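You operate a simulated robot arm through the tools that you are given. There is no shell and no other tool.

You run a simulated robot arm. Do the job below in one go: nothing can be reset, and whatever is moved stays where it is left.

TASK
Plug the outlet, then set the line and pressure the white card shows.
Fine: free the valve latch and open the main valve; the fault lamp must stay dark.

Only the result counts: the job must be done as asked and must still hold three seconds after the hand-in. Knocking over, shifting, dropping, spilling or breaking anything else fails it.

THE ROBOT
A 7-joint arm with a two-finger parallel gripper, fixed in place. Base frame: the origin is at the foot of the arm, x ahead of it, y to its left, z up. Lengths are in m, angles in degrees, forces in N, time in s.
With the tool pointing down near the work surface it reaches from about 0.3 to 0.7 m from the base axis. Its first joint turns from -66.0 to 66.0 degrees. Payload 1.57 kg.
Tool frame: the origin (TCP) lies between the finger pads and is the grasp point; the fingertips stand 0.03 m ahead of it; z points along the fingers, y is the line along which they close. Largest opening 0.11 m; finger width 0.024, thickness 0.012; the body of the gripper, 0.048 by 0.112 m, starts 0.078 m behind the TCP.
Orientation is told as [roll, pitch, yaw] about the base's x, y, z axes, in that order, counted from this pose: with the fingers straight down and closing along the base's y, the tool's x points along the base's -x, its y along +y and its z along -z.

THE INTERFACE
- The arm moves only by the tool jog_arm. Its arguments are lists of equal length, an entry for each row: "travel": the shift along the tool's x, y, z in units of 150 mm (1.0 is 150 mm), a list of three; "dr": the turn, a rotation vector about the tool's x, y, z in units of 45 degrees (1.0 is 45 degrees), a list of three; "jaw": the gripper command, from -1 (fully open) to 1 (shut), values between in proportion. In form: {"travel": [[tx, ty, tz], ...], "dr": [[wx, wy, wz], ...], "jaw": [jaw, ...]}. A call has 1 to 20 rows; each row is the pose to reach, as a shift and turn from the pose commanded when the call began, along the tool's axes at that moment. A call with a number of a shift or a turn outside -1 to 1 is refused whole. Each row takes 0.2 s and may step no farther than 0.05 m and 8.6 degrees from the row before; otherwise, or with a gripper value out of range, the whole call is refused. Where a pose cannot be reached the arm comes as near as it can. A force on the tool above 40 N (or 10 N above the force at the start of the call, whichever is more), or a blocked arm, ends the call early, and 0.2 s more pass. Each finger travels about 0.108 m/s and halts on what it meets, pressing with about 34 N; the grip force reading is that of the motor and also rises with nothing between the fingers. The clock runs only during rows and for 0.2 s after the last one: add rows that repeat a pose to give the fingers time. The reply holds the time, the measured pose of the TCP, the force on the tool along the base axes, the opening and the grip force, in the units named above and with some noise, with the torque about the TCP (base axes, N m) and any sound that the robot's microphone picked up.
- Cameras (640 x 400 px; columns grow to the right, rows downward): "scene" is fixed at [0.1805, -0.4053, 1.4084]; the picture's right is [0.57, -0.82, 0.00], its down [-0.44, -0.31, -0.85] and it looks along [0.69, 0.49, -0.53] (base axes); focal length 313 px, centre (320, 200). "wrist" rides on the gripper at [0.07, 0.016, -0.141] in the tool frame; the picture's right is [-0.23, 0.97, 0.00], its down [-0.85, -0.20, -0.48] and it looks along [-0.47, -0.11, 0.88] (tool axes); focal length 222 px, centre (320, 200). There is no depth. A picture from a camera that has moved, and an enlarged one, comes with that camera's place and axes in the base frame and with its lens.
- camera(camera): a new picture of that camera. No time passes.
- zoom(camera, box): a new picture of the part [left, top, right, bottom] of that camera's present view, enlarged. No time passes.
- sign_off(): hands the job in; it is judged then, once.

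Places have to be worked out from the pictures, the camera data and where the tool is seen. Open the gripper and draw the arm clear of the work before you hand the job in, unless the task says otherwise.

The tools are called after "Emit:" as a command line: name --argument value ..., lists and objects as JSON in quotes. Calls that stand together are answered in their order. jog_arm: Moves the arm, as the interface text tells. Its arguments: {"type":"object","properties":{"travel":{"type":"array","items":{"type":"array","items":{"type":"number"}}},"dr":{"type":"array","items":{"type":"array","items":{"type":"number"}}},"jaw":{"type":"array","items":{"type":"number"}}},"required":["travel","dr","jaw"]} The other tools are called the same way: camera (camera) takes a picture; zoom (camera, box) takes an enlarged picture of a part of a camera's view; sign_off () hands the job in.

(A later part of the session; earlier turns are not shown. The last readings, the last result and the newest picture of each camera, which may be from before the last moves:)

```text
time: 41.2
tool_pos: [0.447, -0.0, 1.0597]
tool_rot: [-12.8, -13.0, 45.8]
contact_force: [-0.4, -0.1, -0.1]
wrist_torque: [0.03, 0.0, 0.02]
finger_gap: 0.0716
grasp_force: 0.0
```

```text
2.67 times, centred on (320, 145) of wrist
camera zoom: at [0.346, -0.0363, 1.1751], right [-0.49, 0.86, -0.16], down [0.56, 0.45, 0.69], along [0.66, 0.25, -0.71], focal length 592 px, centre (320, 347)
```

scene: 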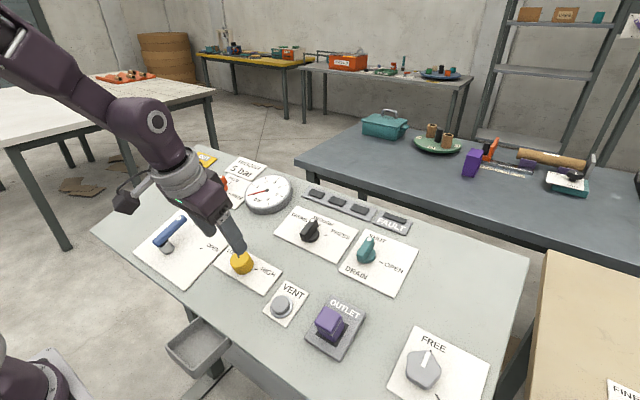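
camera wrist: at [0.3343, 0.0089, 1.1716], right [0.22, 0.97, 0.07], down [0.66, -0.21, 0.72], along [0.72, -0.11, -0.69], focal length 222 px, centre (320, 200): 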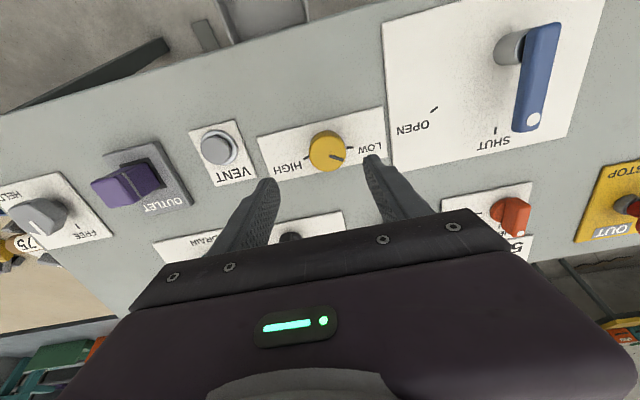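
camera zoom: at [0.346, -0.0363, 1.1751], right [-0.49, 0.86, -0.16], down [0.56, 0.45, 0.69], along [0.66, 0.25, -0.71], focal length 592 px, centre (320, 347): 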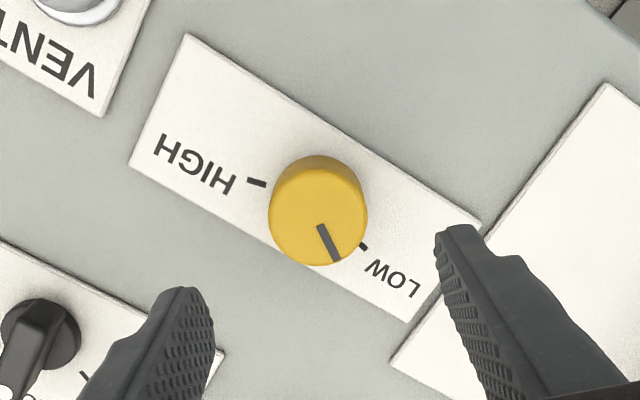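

Centred within 3 mm. I descend around the knob and grip it.

Emit:
jog_arm --travel '[[0.017, 0, 0.2], [0.017, 0, 0.4], [0.017, 0, 0.5], [0.017, 0, 0.57], [0.017, 0, 0.57], [0.017, 0, 0.57], [0.017, 0, 0.57], [0.017, 0, 0.57]]' --dr '[[0, 0, 0], [0, 0, 0], [0, 0, 0], [0, 0, 0], [0, 0, 0], [0, 0, 0], [0, 0, 0], [0, 0, 0]]' --jaw '[-0.3, -0.3, -0.3, -0.3, -0.3, 1.0, 1.0, 1.0]'

Emit:
zoom --camera "wrist" --box '[220, 90, 420, 240]'

Emit:
zoom --camera "scene" --box '[160, 160, 320, 290]'

```text
time: 43.0
tool_pos: [0.4732, -0.0014, 0.9769]
tool_rot: [-12.8, -13.0, 45.7]
contact_force: [3.9, -1.6, -6.7]
wrist_torque: [0.07, -0.38, 0.02]
finger_gap: 0.0406
grasp_force: 45.3
```

```text
2.67 times, centred on (320, 165) of wrist
camera zoom: at [0.3715, -0.0384, 1.0932], right [-0.49, 0.86, -0.16], down [0.56, 0.45, 0.69], along [0.66, 0.25, -0.71], focal length 592 px, centre (320, 293)
```

zoom: 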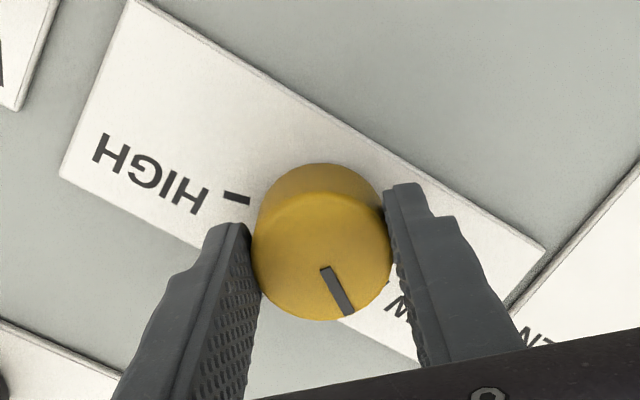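

```text
3.08 times, centred on (240, 225) of scene
camera zoom: at [0.1807, -0.4053, 1.4083], right [0.57, -0.82, 0.0], down [-0.44, -0.31, -0.85], along [0.69, 0.49, -0.53], focal length 962 px, centre (566, 123)
```

zoom: 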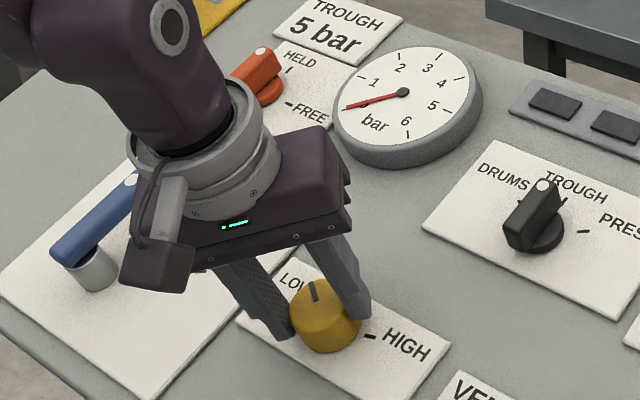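

Knob gripped and the gauge stays visible in the scene view. I turn +30° clockwise and look at the gauge.

Emit:
jog_arm --travel '[[0, 0, 0], [0, 0, 0], [0, 0, 0], [0, 0, 0], [0, 0, 0], [0, 0, 0]]' --dr '[[0, 0, 0.13], [0, 0, 0.26], [0, 0, 0.4], [0, 0, 0.53], [0, 0, 0.667], [0, 0, 0.667]]' --jaw '[1, 1, 1, 1, 1, 1]'

Emit:
zoom --camera "wrist" --box '[220, 90, 420, 240]'

Emit:
zoom --camera "scene" --box '[160, 160, 320, 290]'

Emit:
zoom --camera "scene" --box '[230, 160, 430, 260]'

```text
time: 44.4
tool_pos: [0.4727, -0.0005, 0.978]
tool_rot: [-4.4, -17.6, 14.9]
contact_force: [7.9, 3.9, -18.3]
wrist_torque: [0.09, -0.39, 0.04]
finger_gap: 0.0405
grasp_force: 44.9
```

```text
2.67 times, centred on (320, 165) of wrist
camera zoom: at [0.3611, -0.0018, 1.0899], right [-0.02, 1.0, 0.0], down [0.68, 0.01, 0.73], along [0.73, 0.01, -0.69], focal length 592 px, centre (320, 293)
```

zoom: 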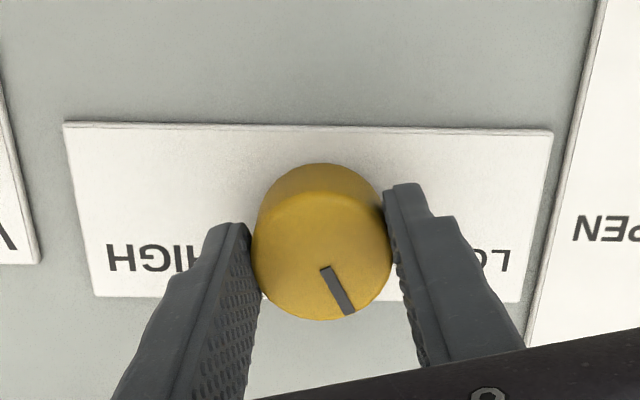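

```text
3.08 times, centred on (240, 225) of scene
camera zoom: at [0.181, -0.4052, 1.4084], right [0.57, -0.82, 0.0], down [-0.44, -0.31, -0.85], along [0.69, 0.49, -0.53], focal length 962 px, centre (566, 123)
```

zoom: 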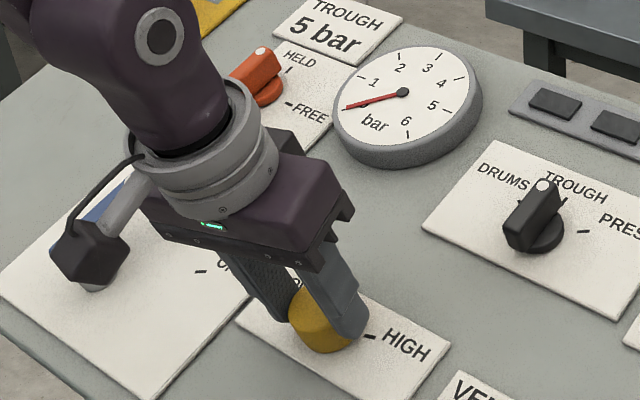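

```text
3.20 times, centred on (330, 210) of scene
camera zoom: at [0.181, -0.4052, 1.4084], right [0.57, -0.82, 0.0], down [-0.44, -0.31, -0.85], along [0.69, 0.49, -0.53], focal length 1000 px, centre (288, 168)
```

zoom: 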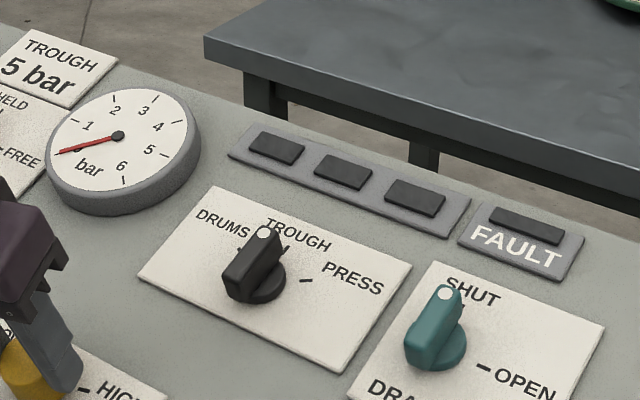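

The knob turns, but the gauge still reads 0 and no lamp is lit. I turn another 30° to see whether the gauge reacts at all.

Emit:
jog_arm --travel '[[0, 0, 0], [0, 0, 0], [0, 0, 0], [0, 0, 0], [0, 0, 0], [0, 0, 0]]' --dr '[[0, 0, 0.13], [0, 0, 0.26], [0, 0, 0.4], [0, 0, 0.53], [0, 0, 0.667], [0, 0, 0.667]]' --jaw '[1, 1, 1, 1, 1, 1]'

Emit:
zoom --camera "wrist" --box '[220, 90, 420, 240]'

Emit:
zoom --camera "scene" --box '[230, 160, 430, 260]'

Emit:
zoom --camera "scene" --box '[200, 230, 300, 300]'

```text
time: 45.8
tool_pos: [0.4721, 0.0004, 0.9778]
tool_rot: [5.3, -17.3, -16.4]
contact_force: [7.9, 27.0, -11.4]
wrist_torque: [0.54, 0.26, 0.19]
finger_gap: 0.0403
grasp_force: 44.8
```

```text
2.67 times, centred on (320, 165) of wrist
camera zoom: at [0.3697, 0.0351, 1.0931], right [0.46, 0.88, 0.15], down [0.58, -0.43, 0.69], along [0.67, -0.23, -0.71], focal length 592 px, centre (320, 293)
```

zoom: 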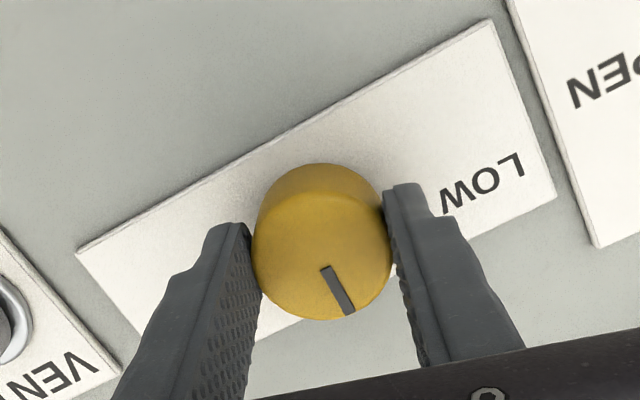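

```text
3.20 times, centred on (330, 210) of scene
camera zoom: at [0.1809, -0.4045, 1.4086], right [0.57, -0.82, 0.0], down [-0.44, -0.31, -0.85], along [0.69, 0.49, -0.53], focal length 1000 px, centre (288, 168)
```

zoom: 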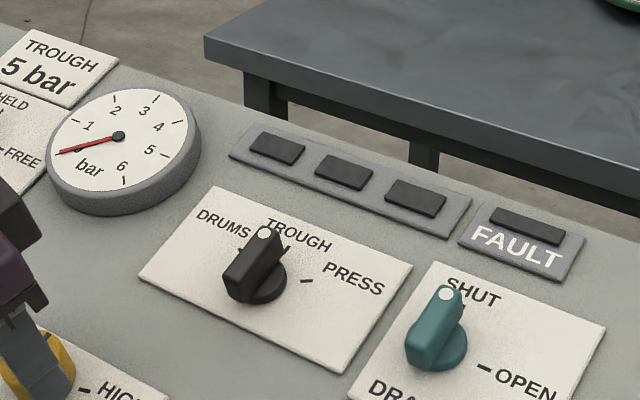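

```text
5.71 times, centred on (250, 265) of scene
camera zoom: at [0.1809, -0.4045, 1.4086], right [0.57, -0.82, 0.0], down [-0.44, -0.31, -0.85], along [0.69, 0.49, -0.53], focal length 1786 px, centre (720, -171)
```

zoom: 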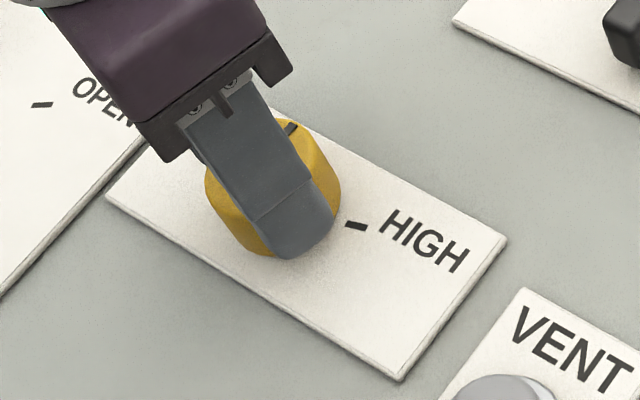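

The gauge still shows 0, so it evidently only reads once the main valve feeds it; the knob is around mid-travel. I turn it back 20° to stay safely below 5 bar, release, and retreat.

Emit:
jog_arm --travel '[[0, 0, 0], [0, 0, 0], [0, 0, 0], [0, 0, 0], [0, 0, 0], [0, 0, 0], [0, 0, -0.15], [0, 0, -0.4], [0, 0, -0.6], [0, 0, -0.6]]' --dr '[[0, 0, -0.15], [0, 0, -0.3], [0, 0, -0.45], [0, 0, -0.45], [0, 0, -0.45], [0, 0, -0.45], [0, 0, -0.45], [0, 0, -0.45], [0, 0, -0.45], [0, 0, -0.45]]' --jaw '[1, 1, 1, 1, -0.3, -0.3, -0.3, -0.3, -0.3, -0.3]'

Emit:
camera --camera "wrist"

Emit:
camera --camera "scene"

```text
time: 48.0
tool_pos: [0.4453, 0.0001, 1.0649]
tool_rot: [-1.3, -18.1, 4.7]
contact_force: [0.3, 0.3, 1.0]
wrist_torque: [-0.03, -0.02, 0.01]
finger_gap: 0.0714
grasp_force: 0.1
```

```text
taken
camera wrist: at [0.3334, 0.0102, 1.1779], right [0.14, 0.99, 0.05], down [0.68, -0.13, 0.72], along [0.72, -0.07, -0.69], focal length 222 px, centre (320, 200)
```

wrist: 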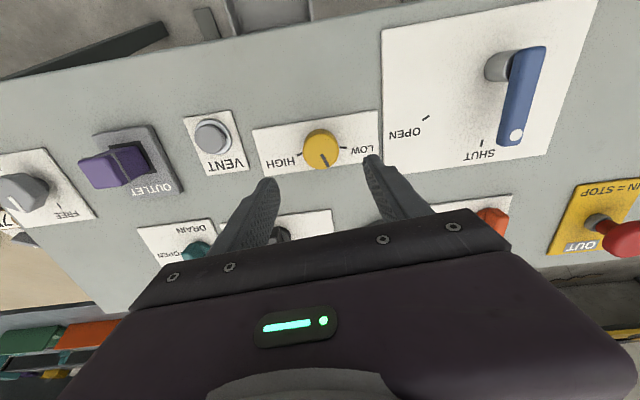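

```text
taken
```

scene: 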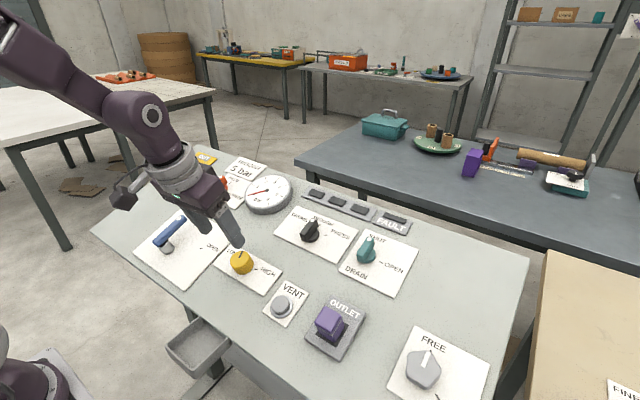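

Now the orange latch, estimated at [0.63, 0.224]. I go over there in two moves, restoring the hand's yaw to zero.

Emit:
jog_arm --travel '[[-0.11, 0.14, -0.1], [-0.23, 0.28, -0.1], [-0.34, 0.42, -0.1], [-0.45, 0.56, -0.1], [-0.565, 0.702, -0.1], [-0.565, 0.702, -0.1]]' --dr '[[0, 0, 0.05], [0, 0, 0.107], [0, 0, 0.107], [0, 0, 0.107], [0, 0, 0.107], [0, 0, 0.107]]' --jaw '[-0.3, -0.3, -0.3, -0.3, -0.3, -0.3]'

Emit:
jog_arm --travel '[[-0.12, 0.19, 0], [-0.25, 0.37, 0], [-0.38, 0.56, 0.05], [-0.5, 0.74, 0.1], [-0.5, 0.74, 0.1]]' --dr '[[0, 0, 0], [0, 0, 0], [0, 0, 0], [0, 0, 0], [0, 0, 0]]' --jaw '[-0.3, -0.3, -0.3, -0.3, -0.3]'

Emit:
camera --camera "wrist"

Emit:
camera --camera "scene"

```text
time: 49.4
tool_pos: [0.5137, 0.1107, 1.1036]
tool_rot: [0.2, -18.1, -0.4]
contact_force: [0.5, 1.0, -0.3]
wrist_torque: [0.01, 0.02, 0.01]
finger_gap: 0.0715
grasp_force: 0.0
```

```text
time: 50.6
tool_pos: [0.589, 0.2216, 1.1122]
tool_rot: [0.1, -18.1, -0.4]
contact_force: [0.1, -0.2, 0.1]
wrist_torque: [0.0, 0.04, 0.03]
finger_gap: 0.0712
grasp_force: 0.1
```

```text
taken
camera wrist: at [0.4787, 0.2382, 1.2249], right [0.22, 0.97, 0.07], down [0.66, -0.21, 0.72], along [0.72, -0.11, -0.69], focal length 222 px, centre (320, 200)
```

wrist: 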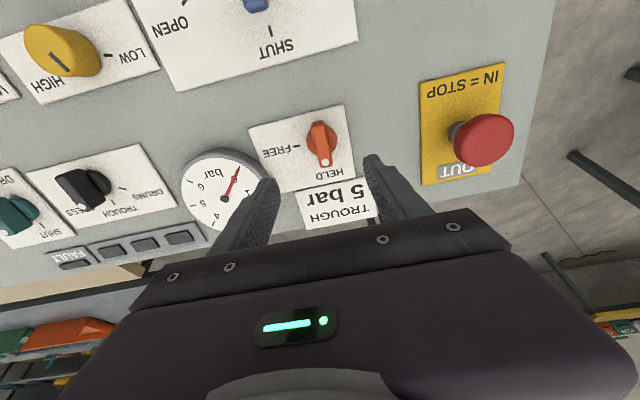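

```text
taken
```

scene: 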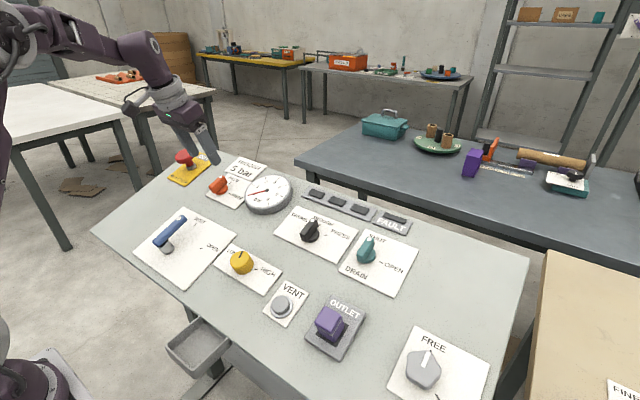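

Zooming on the latch to get its axis and height.

Emit:
zoom --camera "wrist" --box '[240, 90, 400, 190]'

Emit:
zoom --camera "scene" --box '[190, 150, 310, 230]'

```text
4.00 times, centred on (320, 140) of wrist
camera zoom: at [0.4787, 0.2382, 1.2249], right [0.22, 0.97, 0.07], down [0.66, -0.21, 0.72], along [0.72, -0.11, -0.69], focal length 888 px, centre (320, 440)
```

zoom: 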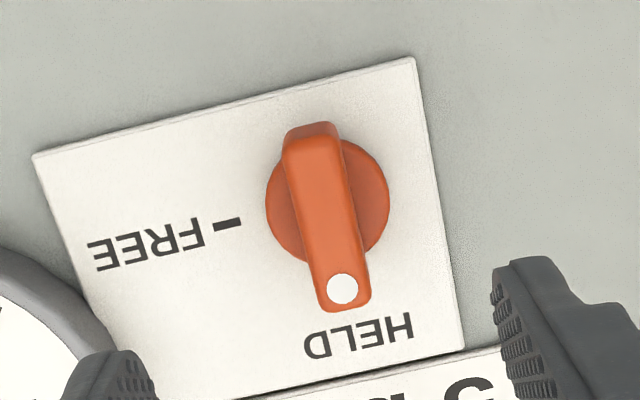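

```text
5.00 times, centred on (250, 190) of scene
camera zoom: at [0.1805, -0.4052, 1.4084], right [0.57, -0.82, 0.0], down [-0.44, -0.31, -0.85], along [0.69, 0.49, -0.53], focal length 1563 px, centre (670, 250)
```

zoom: 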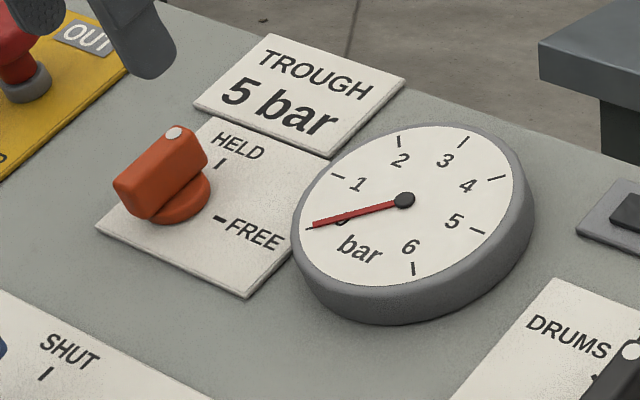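

The latch is the same lever type, pointing at HELD; FREE is 90° clockwise. Its axis is at about (+5, +4) mm in the tool frame; I descend and grip it.

Emit:
jog_arm --travel '[[0.035, 0.026, 0.15], [0.035, 0.026, 0.3], [0.035, 0.026, 0.45], [0.035, 0.026, 0.54], [0.035, 0.026, 0.54]]' --dr '[[0, 0, 0], [0, 0, 0], [0, 0, 0], [0, 0, 0], [0, 0, 0]]' --jaw '[0.0, 0.0, 0.0, 0.0, 0.0]'

Emit:
zoom --camera "wrist" --box '[240, 100, 400, 250]'

Emit:
zoom --camera "scene" --box '[150, 120, 310, 220]'

```text
time: 51.8
tool_pos: [0.6083, 0.2237, 1.0316]
tool_rot: [0.2, -18.2, -0.4]
contact_force: [-0.1, 0.7, 1.0]
wrist_torque: [0.01, -0.03, 0.0]
finger_gap: 0.0548
grasp_force: 0.1
```

```text
2.67 times, centred on (320, 175) of wrist
camera zoom: at [0.4989, 0.241, 1.1459], right [0.22, 0.97, 0.07], down [0.66, -0.21, 0.72], along [0.72, -0.11, -0.69], focal length 592 px, centre (320, 267)
```

zoom: 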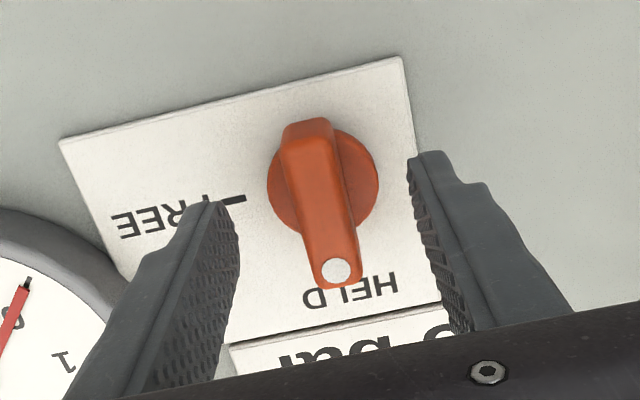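

```text
4.00 times, centred on (230, 170) of scene
camera zoom: at [0.1805, -0.4053, 1.4084], right [0.57, -0.82, 0.0], down [-0.44, -0.31, -0.85], along [0.69, 0.49, -0.53], focal length 1250 px, centre (680, 320)
```

zoom: 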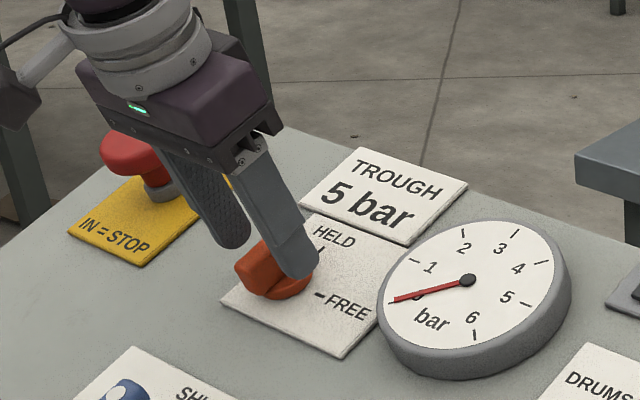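

View matches the selector grip. I close on the lever and turn +45°.

Emit:
jog_arm --travel '[[0, 0, 0.01], [0, 0, 0.01], [0, 0, 0.01], [0, 0, 0.01]]' --dr '[[0, 0, 0], [0, 0, 0], [0, 0, 0], [0, 0, 0]]' --jaw '[1, 1, 1, 1]'

Emit:
jog_arm --travel '[[0, 0, 0], [0, 0, 0], [0, 0, 0], [0, 0, 0], [0, 0, 0], [0, 0, 0], [0, 0, 0], [0, 0, 0]]' --dr '[[0, 0, 0.14], [0, 0, 0.28], [0, 0, 0.42], [0, 0, 0.56], [0, 0, 0.7], [0, 0, 0.84], [0, 0, 0.98], [0, 0, 0.98]]' --jaw '[1, 1, 1, 1, 1, 1, 1, 1]'

Emit:
zoom --camera "wrist" --box '[240, 100, 400, 250]'

Emit:
camera --camera "scene"

```text
time: 52.8
tool_pos: [0.6084, 0.2249, 1.0326]
tool_rot: [0.2, -18.2, -0.3]
contact_force: [-0.1, 2.5, 5.0]
wrist_torque: [-0.05, 0.21, -0.04]
finger_gap: 0.0161
grasp_force: 31.8
```

```text
time: 54.6
tool_pos: [0.6092, 0.2253, 1.0317]
tool_rot: [13.3, -12.8, -46.1]
contact_force: [6.3, 11.6, 18.0]
wrist_torque: [0.27, 0.05, 0.12]
finger_gap: 0.0161
grasp_force: 31.3
```

```text
2.67 times, centred on (320, 175) of wrist
camera zoom: at [0.5285, 0.2859, 1.1549], right [0.8, 0.53, 0.27], down [0.3, -0.74, 0.6], along [0.52, -0.4, -0.75], focal length 592 px, centre (320, 267)
```

zoom: 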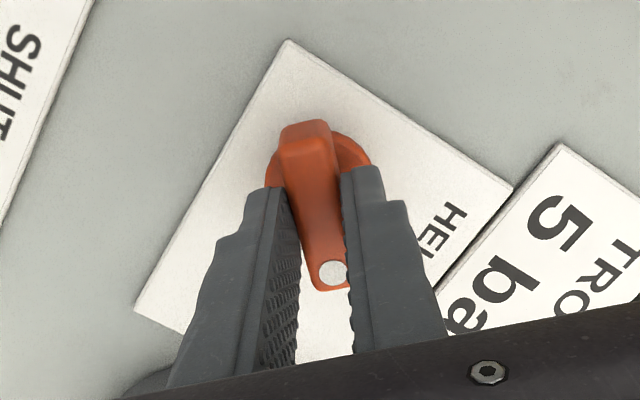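

```text
taken
```

scene: 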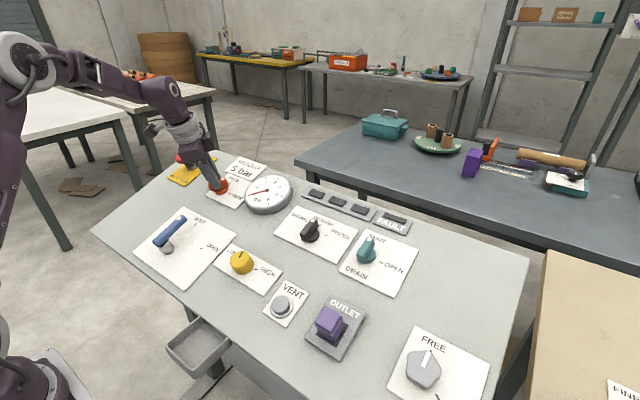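

The latch follows with moderate load. I do the remaining 45° with small compensation.

Emit:
jog_arm --travel '[[0, 0.004, -0.003], [0, 0.007, -0.005], [0, 0.007, -0.005], [0, 0.007, -0.005], [0, 0.007, -0.005], [0, 0.007, -0.005], [0, 0.007, -0.005], [0, 0.007, -0.005]]' --dr '[[0, 0, 0.14], [0, 0, 0.28], [0, 0, 0.42], [0, 0, 0.56], [0, 0, 0.7], [0, 0, 0.84], [0, 0, 1.0], [0, 0, 1.0]]' --jaw '[1, 1, 1, 1, 1, 1, 1, 1]'

Emit:
zoom --camera "wrist" --box '[240, 100, 400, 250]'

Emit:
zoom --camera "scene" --box '[150, 120, 310, 220]'

```text
time: 56.4
tool_pos: [0.6094, 0.225, 1.0324]
tool_rot: [18.2, 0.0, -89.5]
contact_force: [14.2, 11.0, 7.4]
wrist_torque: [0.11, -0.23, 0.03]
finger_gap: 0.0158
grasp_force: 31.3
```

```text
2.67 times, centred on (320, 175) of wrist
camera zoom: at [0.5808, 0.2958, 1.172], right [0.93, -0.22, 0.3], down [-0.33, -0.86, 0.39], along [0.17, -0.46, -0.87], focal length 592 px, centre (320, 267)
```

zoom: 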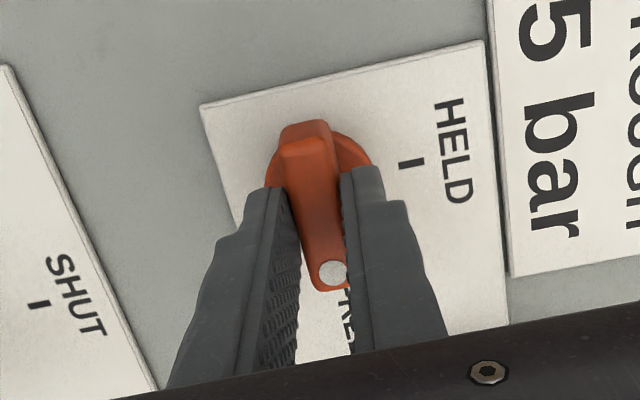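

```text
4.00 times, centred on (230, 170) of scene
camera zoom: at [0.1807, -0.405, 1.4085], right [0.57, -0.82, 0.0], down [-0.44, -0.31, -0.85], along [0.69, 0.49, -0.53], focal length 1250 px, centre (680, 320)
```

zoom: 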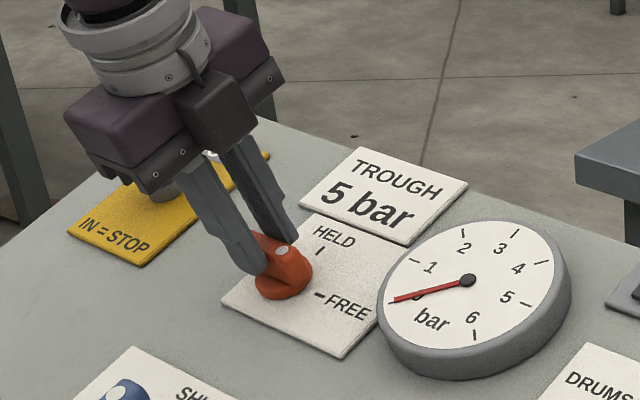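

The latch points at FREE. I release and retreat straight out.

Emit:
jog_arm --travel '[[0, 0, 0], [0, 0, 0], [0, 0, -0.1], [0, 0, -0.3], [0, 0, -0.55], [0, 0, -0.55]]' --dr '[[0, 0, 0], [0, 0, 0], [0, 0, 0], [0, 0, 0], [0, 0, 0], [0, 0, 0]]' --jaw '[0, 0, 0, 0, 0, 0]'

Emit:
camera --camera "wrist"

Emit:
zoom --camera "scene" --box '[150, 140, 310, 240]'

Emit:
camera --camera "scene"

```text
time: 57.8
tool_pos: [0.5838, 0.2257, 1.1113]
tool_rot: [18.1, 0.0, -89.4]
contact_force: [-0.6, -0.6, 0.3]
wrist_torque: [0.01, -0.02, 0.0]
finger_gap: 0.055
grasp_force: 0.0
```

```text
taken
camera wrist: at [0.5551, 0.2947, 1.2505], right [0.93, -0.22, 0.3], down [-0.33, -0.86, 0.39], along [0.17, -0.47, -0.87], focal length 222 px, centre (320, 200)
```

wrist: 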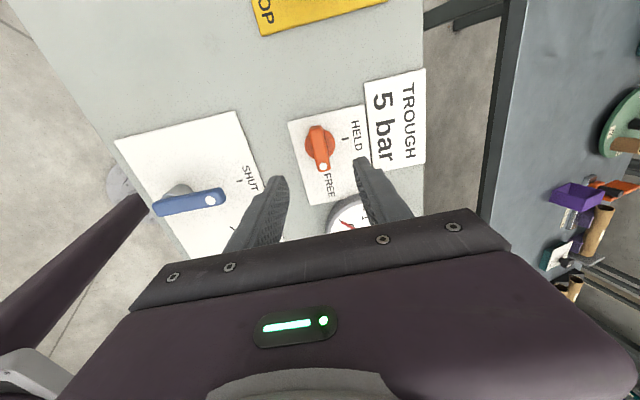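

```text
4.00 times, centred on (230, 190) of scene
camera zoom: at [0.1805, -0.4053, 1.4084], right [0.57, -0.82, 0.0], down [-0.44, -0.31, -0.85], along [0.69, 0.49, -0.53], focal length 1250 px, centre (680, 240)
```

zoom: 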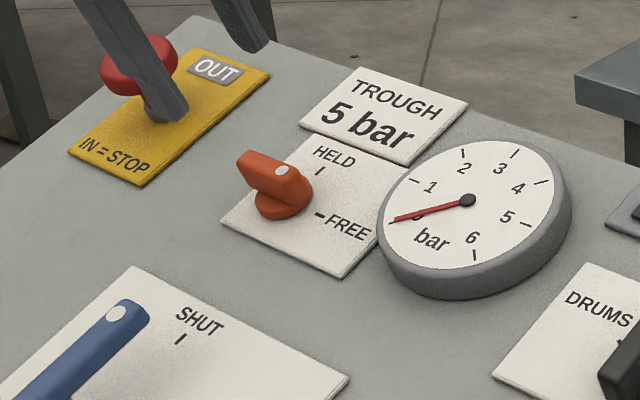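

```text
taken
```

scene: 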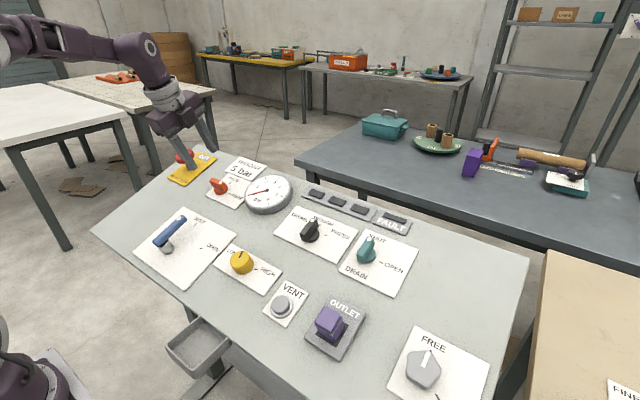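

The latch is at FREE and the fault lamp is dark. Next I move over the blue main valve, turning the hand back to zero yaw on the way, to measure it.

Emit:
jog_arm --travel '[[-0.03, -0.13, -0.1], [-0.06, -0.27, -0.15], [-0.09, -0.41, -0.2], [-0.12, -0.55, -0.237], [-0.15, -0.69, -0.237], [-0.18, -0.83, -0.237], [-0.207, -0.967, -0.237], [-0.207, -0.967, -0.237]]' --dr '[[0, 0, -0.14], [0, 0, -0.28], [0, 0, -0.42], [0, 0, -0.56], [0, 0, -0.7], [0, 0, -0.84], [0, 0, -0.98], [0, 0, -0.98]]' --jaw '[-0.1, -0.1, -0.1, -0.1, -0.1, -0.1, -0.1, -0.1]'

Emit:
jog_arm --travel '[[0, 0, 0], [0, 0, 0], [0, 0, 0], [0, 0, 0], [0, 0, 0], [0, 0, 0], [0, 0, 0], [0, 0, 0]]' --dr '[[0, 0, -0.14], [0, 0, -0.28], [0, 0, -0.42], [0, 0, -0.56], [0, 0, -0.7], [0, 0, -0.84], [0, 0, -1.0], [0, 0, -1.0]]' --jaw '[-0.1, -0.1, -0.1, -0.1, -0.1, -0.1, -0.1, -0.1]'

Emit:
camera --camera "wrist"

Emit:
camera --camera "scene"

```text
time: 59.6
tool_pos: [0.4357, 0.1928, 1.0995]
tool_rot: [13.3, -12.6, -46.7]
contact_force: [-0.4, 1.2, -0.3]
wrist_torque: [0.01, 0.0, 0.02]
finger_gap: 0.0608
grasp_force: 0.0
```

```text
time: 61.4
tool_pos: [0.4363, 0.1937, 1.0999]
tool_rot: [0.2, -18.1, -0.2]
contact_force: [0.6, -0.3, 0.6]
wrist_torque: [0.05, 0.01, 0.02]
finger_gap: 0.0606
grasp_force: 0.0
```

```text
taken
camera wrist: at [0.3255, 0.2097, 1.2126], right [0.22, 0.97, 0.07], down [0.66, -0.2, 0.72], along [0.72, -0.11, -0.69], focal length 222 px, centre (320, 200)
```

wrist: 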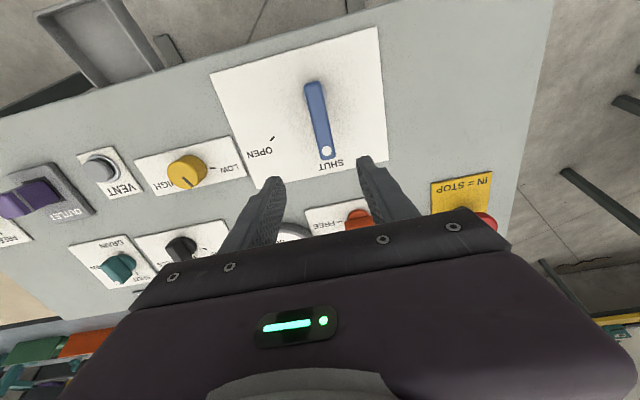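

```text
taken
```

scene: 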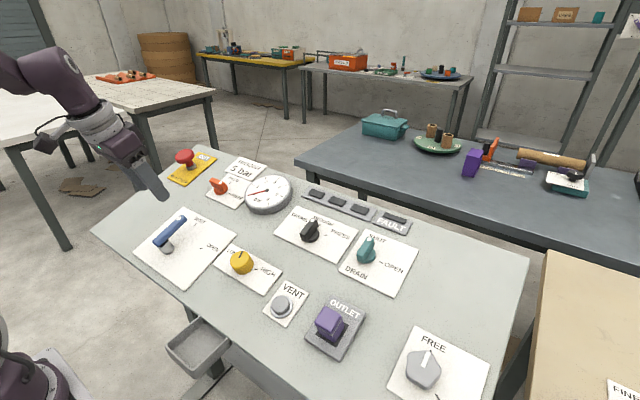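

Emit:
zoom --camera "wrist" --box '[200, 50, 400, 190]'

Emit:
zoom --camera "scene" --box '[130, 200, 240, 290]'

```text
2.86 times, centred on (300, 120) of wrist
camera zoom: at [0.3255, 0.2097, 1.2126], right [0.22, 0.97, 0.07], down [0.66, -0.2, 0.72], along [0.72, -0.11, -0.69], focal length 635 px, centre (377, 429)
```

zoom: 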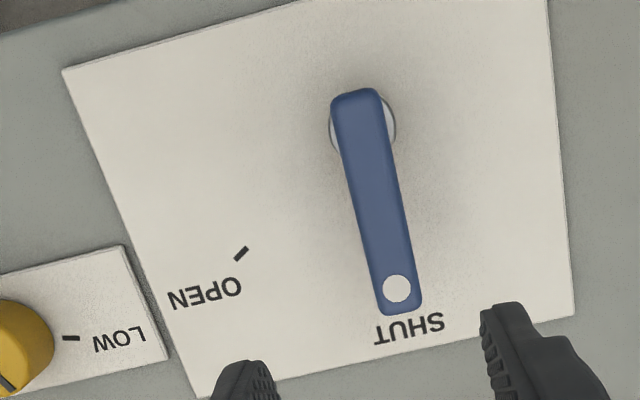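

```text
4.44 times, centred on (185, 245) of scene
camera zoom: at [0.1805, -0.4053, 1.4084], right [0.57, -0.82, 0.0], down [-0.44, -0.31, -0.85], along [0.69, 0.49, -0.53], focal length 1389 px, centre (920, 0)
```

zoom: 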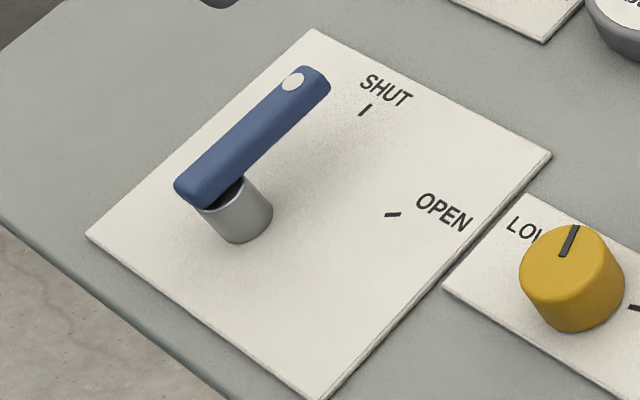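

Handle top is ~44 mm above the panel, pivot about 35 mm behind the grip point I choose, OPEN is 60° clockwise. I descend onto the handle at 35 mm radius and grip it.

Emit:
jog_arm --travel '[[0.137, 0.045, 0.1], [0.137, 0.045, 0.3], [0.137, 0.045, 0.5], [0.137, 0.045, 0.65], [0.137, 0.045, 0.71], [0.137, 0.045, 0.71]]' --dr '[[0, 0, 0], [0, 0, 0], [0, 0, 0], [0, 0, 0], [0, 0, 0], [0, 0, 0]]' --jaw '[0, 0, 0, 0, 0, 0]'

Emit:
zoom --camera "wrist" --box '[220, 70, 420, 230]'

Emit:
zoom --camera "scene" --box '[120, 170, 260, 290]'

```text
time: 62.8
tool_pos: [0.4485, 0.2005, 0.9905]
tool_rot: [0.3, -18.3, -0.4]
contact_force: [0.0, -0.5, 0.5]
wrist_torque: [-0.02, 0.03, 0.03]
finger_gap: 0.0549
grasp_force: 0.0
```

```text
2.50 times, centred on (320, 150) of wrist
camera zoom: at [0.3391, 0.2174, 1.1045], right [0.22, 0.97, 0.07], down [0.66, -0.21, 0.72], along [0.72, -0.11, -0.69], focal length 555 px, centre (320, 325)
```

zoom: 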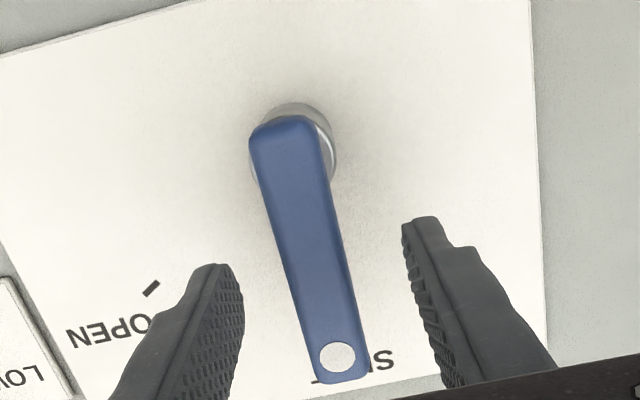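

```text
3.33 times, centred on (190, 230) of scene
camera zoom: at [0.1805, -0.4053, 1.4084], right [0.57, -0.82, 0.0], down [-0.44, -0.31, -0.85], along [0.69, 0.49, -0.53], focal length 1042 px, centre (753, 100)
```

zoom: 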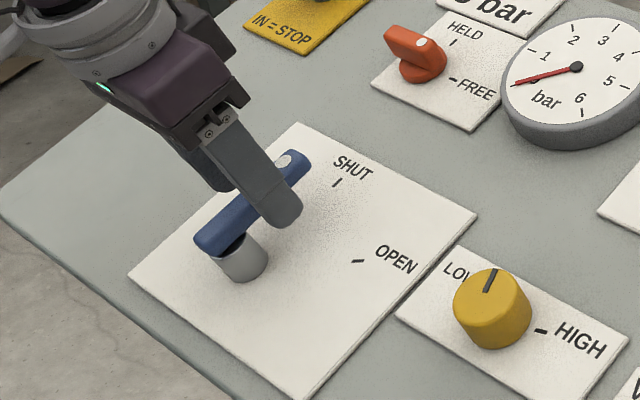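

The grip point is aligned (y within 1 mm, pivot 36 mm back). I close on the handle.

Emit:
jog_arm --travel '[[0, 0, 0], [0, 0, 0], [0, 0, 0], [0, 0, 0]]' --dr '[[0, 0, 0], [0, 0, 0], [0, 0, 0], [0, 0, 0]]' --jaw '[1, 1, 1, 1]'

Emit:
jog_arm --travel '[[0.002, -0.0305, 0], [0.008, -0.061, 0], [0.018, -0.0905, 0], [0.018, -0.0905, 0]]' --dr '[[0, 0, 0.167], [0, 0, 0.333], [0, 0, 0.5], [0, 0, 0.5]]' --jaw '[1, 1, 1, 1]'

Emit:
zoom --camera "scene" --box '[130, 150, 430, 290]'

```text
time: 63.8
tool_pos: [0.4489, 0.1999, 0.9927]
tool_rot: [0.2, -18.1, -0.5]
contact_force: [1.2, -7.8, -0.5]
wrist_torque: [-0.45, -0.16, 0.19]
finger_gap: 0.0197
grasp_force: 33.6
```

```text
time: 64.8
tool_pos: [0.4462, 0.1866, 0.9913]
tool_rot: [7.5, -16.6, -24.0]
contact_force: [16.8, -3.4, -16.1]
wrist_torque: [-0.3, -0.7, -0.16]
finger_gap: 0.0197
grasp_force: 33.4
```

```text
2.13 times, centred on (280, 220) of scene
camera zoom: at [0.1812, -0.4052, 1.4083], right [0.57, -0.82, 0.0], down [-0.44, -0.31, -0.85], along [0.69, 0.49, -0.53], focal length 667 px, centre (405, 157)
```

zoom: 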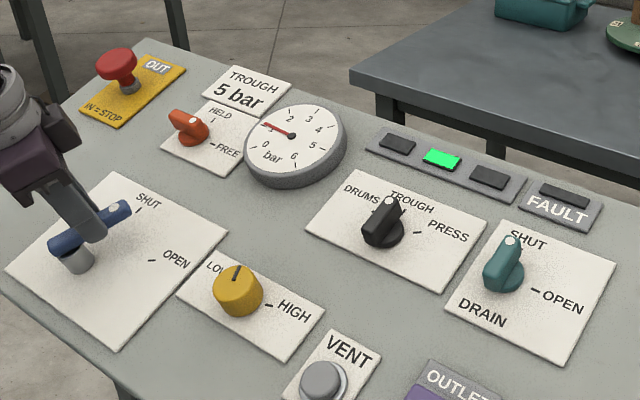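

The valve is moving: the TROUGH (middle) lamp lit green, the gauge rose to about 1, and FAULT is dark. I continue the arc.

Emit:
jog_arm --travel '[[0.002, -0.0305, 0], [0.008, -0.061, 0], [0.018, -0.0905, 0], [0.0313, -0.119, 0], [0.0465, -0.14, 0], [0.0465, -0.14, 0]]' --dr '[[0, 0, 0.167], [0, 0, 0.333], [0, 0, 0.5], [0, 0, 0.667], [0, 0, 0.82], [0, 0, 0.82]]' --jaw '[1, 1, 1, 1, 1, 1]'

Emit:
zoom --camera "scene" --box '[130, 150, 430, 290]'

Emit:
zoom --camera "wrist" --box '[220, 70, 420, 230]'

```text
time: 66.2
tool_pos: [0.4331, 0.1704, 0.9863]
tool_rot: [16.0, -8.8, -61.0]
contact_force: [8.8, 0.9, 12.8]
wrist_torque: [0.03, 0.14, -0.43]
finger_gap: 0.0198
grasp_force: 33.4
```

```text
2.13 times, centred on (280, 220) of scene
camera zoom: at [0.1806, -0.4053, 1.4084], right [0.57, -0.82, 0.0], down [-0.44, -0.31, -0.85], along [0.69, 0.49, -0.53], focal length 667 px, centre (405, 157)
```

zoom: 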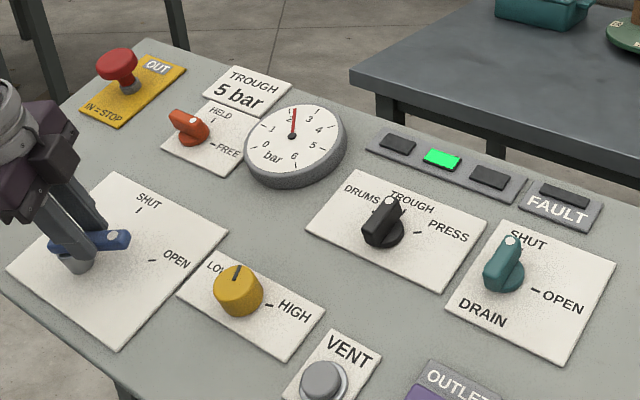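

```text
2.50 times, centred on (320, 150) of wrist
camera zoom: at [0.3687, 0.2386, 1.1146], right [0.91, 0.29, 0.3], down [0.1, -0.84, 0.53], along [0.41, -0.45, -0.79], focal length 555 px, centre (320, 325)
```

zoom: 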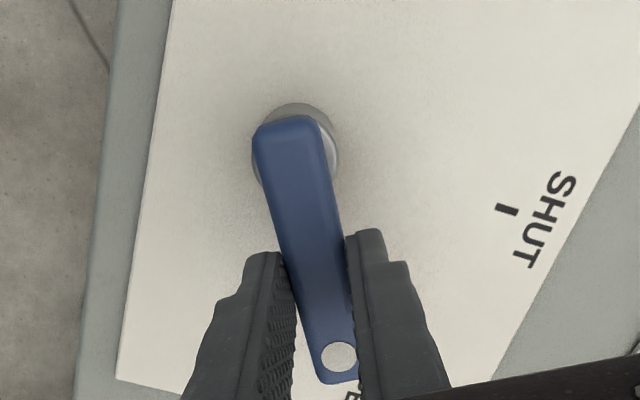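

Gauge reads about 2.2 bar, lamp green, FAULT dark, and the handle is turned 60° onto OPEN. I release and withdraw.

Emit:
jog_arm --travel '[[0, 0, 0], [0, 0, 0], [0, 0, -0.15], [0, 0, -0.4], [0, 0, -0.7], [0, 0, -0.7]]' --dr '[[0, 0, 0], [0, 0, 0], [0, 0, 0], [0, 0, 0], [0, 0, 0], [0, 0, 0]]' --jaw '[0, 0, 0, 0, 0, 0]'

Emit:
zoom --camera "scene" --box '[130, 150, 430, 290]'

Emit:
zoom --camera "scene" --box '[120, 190, 250, 290]'

Emit:
camera --camera "wrist"

```text
time: 67.6
tool_pos: [0.3992, 0.1699, 1.0848]
tool_rot: [15.9, -8.8, -60.9]
contact_force: [0.1, 0.2, -0.6]
wrist_torque: [-0.01, 0.0, 0.04]
finger_gap: 0.055
grasp_force: 0.1
```

```text
2.13 times, centred on (280, 220) of scene
camera zoom: at [0.1805, -0.4053, 1.4084], right [0.57, -0.82, 0.0], down [-0.44, -0.31, -0.85], along [0.69, 0.49, -0.53], focal length 667 px, centre (405, 157)
```

zoom: 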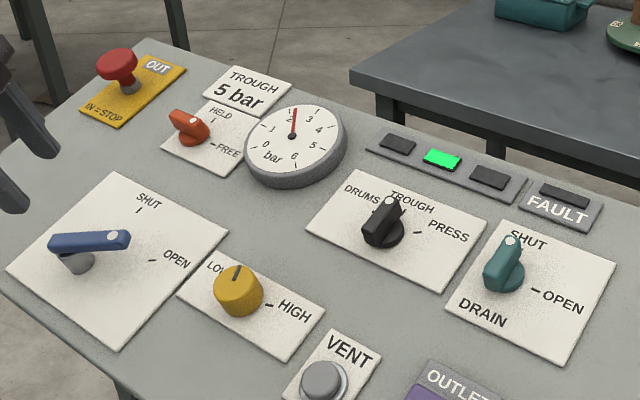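

```text
4.00 times, centred on (185, 240) of scene
camera zoom: at [0.1805, -0.4053, 1.4084], right [0.57, -0.82, 0.0], down [-0.44, -0.31, -0.85], along [0.69, 0.49, -0.53], focal length 1250 px, centre (860, 40)
```

zoom: 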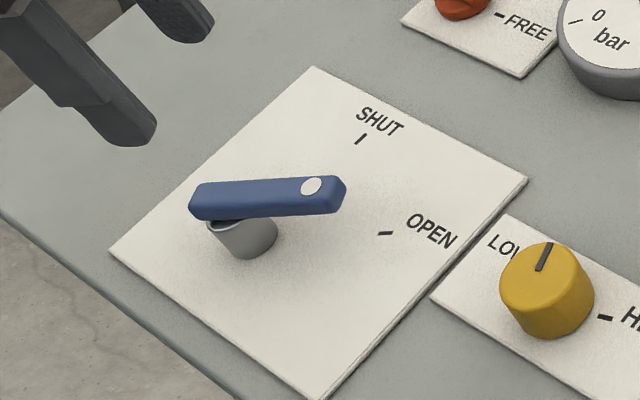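

```text
taken
camera wrist: at [0.3353, 0.2381, 1.2127], right [0.91, 0.29, 0.3], down [0.1, -0.84, 0.53], along [0.41, -0.46, -0.79], focal length 222 px, centre (320, 200)
```

wrist: 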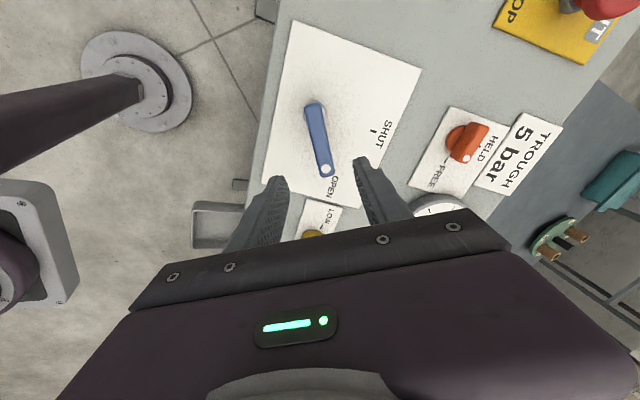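

Everything is steady: gauge about 2.2 bar, valve at OPEN. I head back to the pressure knob, turning the hand back on the way.

Emit:
jog_arm --travel '[[-0.08, -0.025, 0], [-0.16, -0.05, 0], [-0.24, -0.075, 0], [-0.32, -0.1, 0], [-0.4, -0.125, 0], [-0.48, -0.15, 0], [-0.55, -0.175, 0], [-0.55, -0.175, 0]]' --dr '[[0, 0, -0.14], [0, 0, -0.28], [0, 0, -0.42], [0, 0, -0.56], [0, 0, -0.7], [0, 0, -0.84], [0, 0, -1.0], [0, 0, -1.0]]' --jaw '[-0.3, -0.3, -0.3, -0.3, -0.3, -0.3, -0.3, -0.3]'

```text
time: 69.4
tool_pos: [0.4174, 0.085, 1.0918]
tool_rot: [4.9, -17.5, -15.4]
contact_force: [-0.1, -0.2, 0.6]
wrist_torque: [-0.01, 0.01, 0.01]
finger_gap: 0.0717
grasp_force: 0.1
```

Continuing to the hover over the yellow knob with the rest of the rotation.

Emit:
jog_arm --travel '[[-0.037, -0.073, 0.02], [-0.074, -0.146, 0.05], [-0.111, -0.219, 0.07], [-0.148, -0.292, 0.1], [-0.185, -0.365, 0.12], [-0.222, -0.438, 0.15], [-0.259, -0.511, 0.17], [-0.259, -0.511, 0.17]]' --dr '[[0, 0, -0.14], [0, 0, -0.28], [0, 0, -0.42], [0, 0, -0.56], [0, 0, -0.7], [0, 0, -0.84], [0, 0, -1.0], [0, 0, -1.0]]' --jaw '[-0.3, -0.3, -0.3, -0.3, -0.3, -0.3, -0.3, -0.3]'

Emit:
zoom --camera "wrist" --box '[220, 70, 420, 220]'

Emit:
zoom --camera "scene" --box '[230, 160, 430, 260]'

```text
time: 71.2
tool_pos: [0.442, 0.0012, 1.0741]
tool_rot: [-9.4, -15.8, 31.6]
contact_force: [-0.5, 0.6, -0.5]
wrist_torque: [-0.01, -0.02, 0.04]
finger_gap: 0.0714
grasp_force: 0.1
```

```text
2.67 times, centred on (320, 145) of wrist
camera zoom: at [0.3338, -0.0201, 1.1863], right [-0.28, 0.96, -0.09], down [0.65, 0.26, 0.72], along [0.71, 0.14, -0.69], focal length 592 px, centre (320, 347)
```

zoom: 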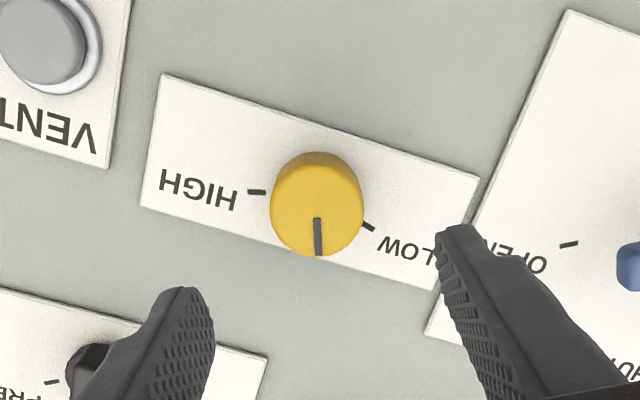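

```text
3.20 times, centred on (330, 210) of scene
camera zoom: at [0.1805, -0.4053, 1.4084], right [0.57, -0.82, 0.0], down [-0.44, -0.31, -0.85], along [0.69, 0.49, -0.53], focal length 1000 px, centre (288, 168)
```

zoom: 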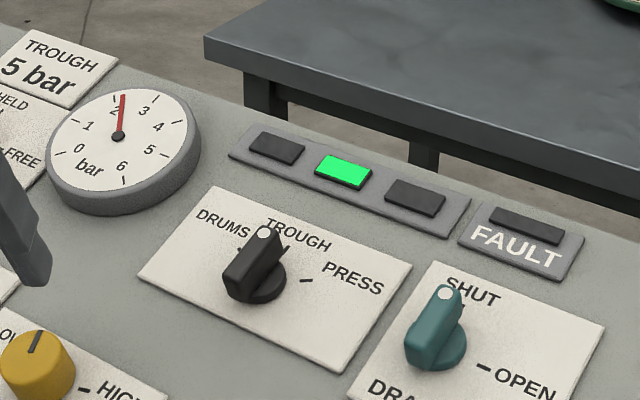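

Centred over the knob within 2 mm. I descend and grip it.

Emit:
jog_arm --travel '[[0.007, -0.01, 0.2], [0.007, -0.01, 0.4], [0.007, -0.01, 0.6], [0.007, -0.01, 0.67], [0.007, -0.01, 0.67], [0.007, -0.01, 0.67], [0.007, -0.01, 0.67], [0.007, -0.01, 0.67]]' --dr '[[0, 0, 0], [0, 0, 0], [0, 0, 0], [0, 0, 0], [0, 0, 0], [0, 0, 0], [0, 0, 0], [0, 0, 0]]' --jaw '[-0.3, -0.3, -0.3, -0.3, -0.3, 1.0, 1.0, 1.0]'

Emit:
jog_arm --travel '[[0, 0, 0], [0, 0, 0], [0, 0, 0], [0, 0, 0], [0, 0, 0], [0, 0, 0], [0, 0, 0], [0, 0, 0]]' --dr '[[0, 0, 0.14], [0, 0, 0.28], [0, 0, 0.42], [0, 0, 0.56], [0, 0, 0.7], [0, 0, 0.84], [0, 0, 0.98], [0, 0, 0.98]]' --jaw '[1, 1, 1, 1, 1, 1, 1, 1]'

Emit:
zoom --camera "scene" --box '[200, 150, 400, 260]'

Emit:
zoom --camera "scene" --box '[230, 165, 310, 220]'

```text
time: 73.0
tool_pos: [0.4745, 0.0005, 0.9773]
tool_rot: [-9.3, -15.6, 31.7]
contact_force: [-6.9, 22.2, -13.5]
wrist_torque: [0.84, -0.32, 0.3]
finger_gap: 0.0408
grasp_force: 45.5
```

```text
time: 74.8
tool_pos: [0.4741, 0.0004, 0.9774]
tool_rot: [4.5, -17.6, -14.6]
contact_force: [10.8, 22.3, -16.0]
wrist_torque: [0.2, -0.44, 0.05]
finger_gap: 0.0411
grasp_force: 45.4
```

```text
3.20 times, centred on (300, 205) of scene
camera zoom: at [0.1811, -0.4047, 1.4085], right [0.57, -0.82, 0.0], down [-0.44, -0.31, -0.85], along [0.69, 0.49, -0.53], focal length 1000 px, centre (384, 184)
```

zoom: 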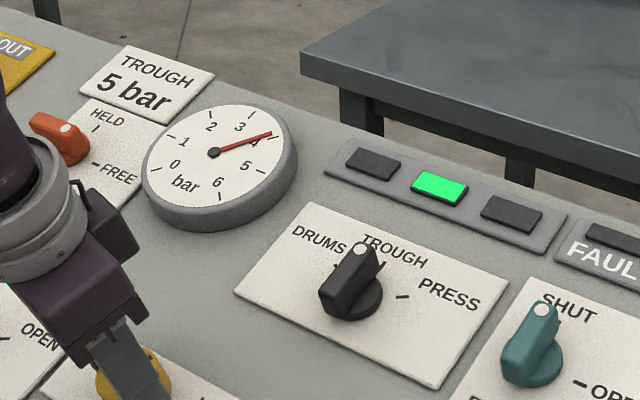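

```text
7.27 times, centred on (270, 192) of scene
camera zoom: at [0.1811, -0.4047, 1.4085], right [0.57, -0.82, 0.0], down [-0.44, -0.31, -0.85], along [0.69, 0.49, -0.53], focal length 2273 px, centre (684, 254)
```

zoom: 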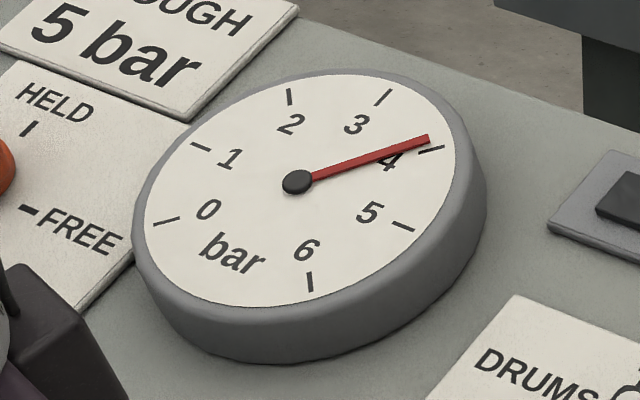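

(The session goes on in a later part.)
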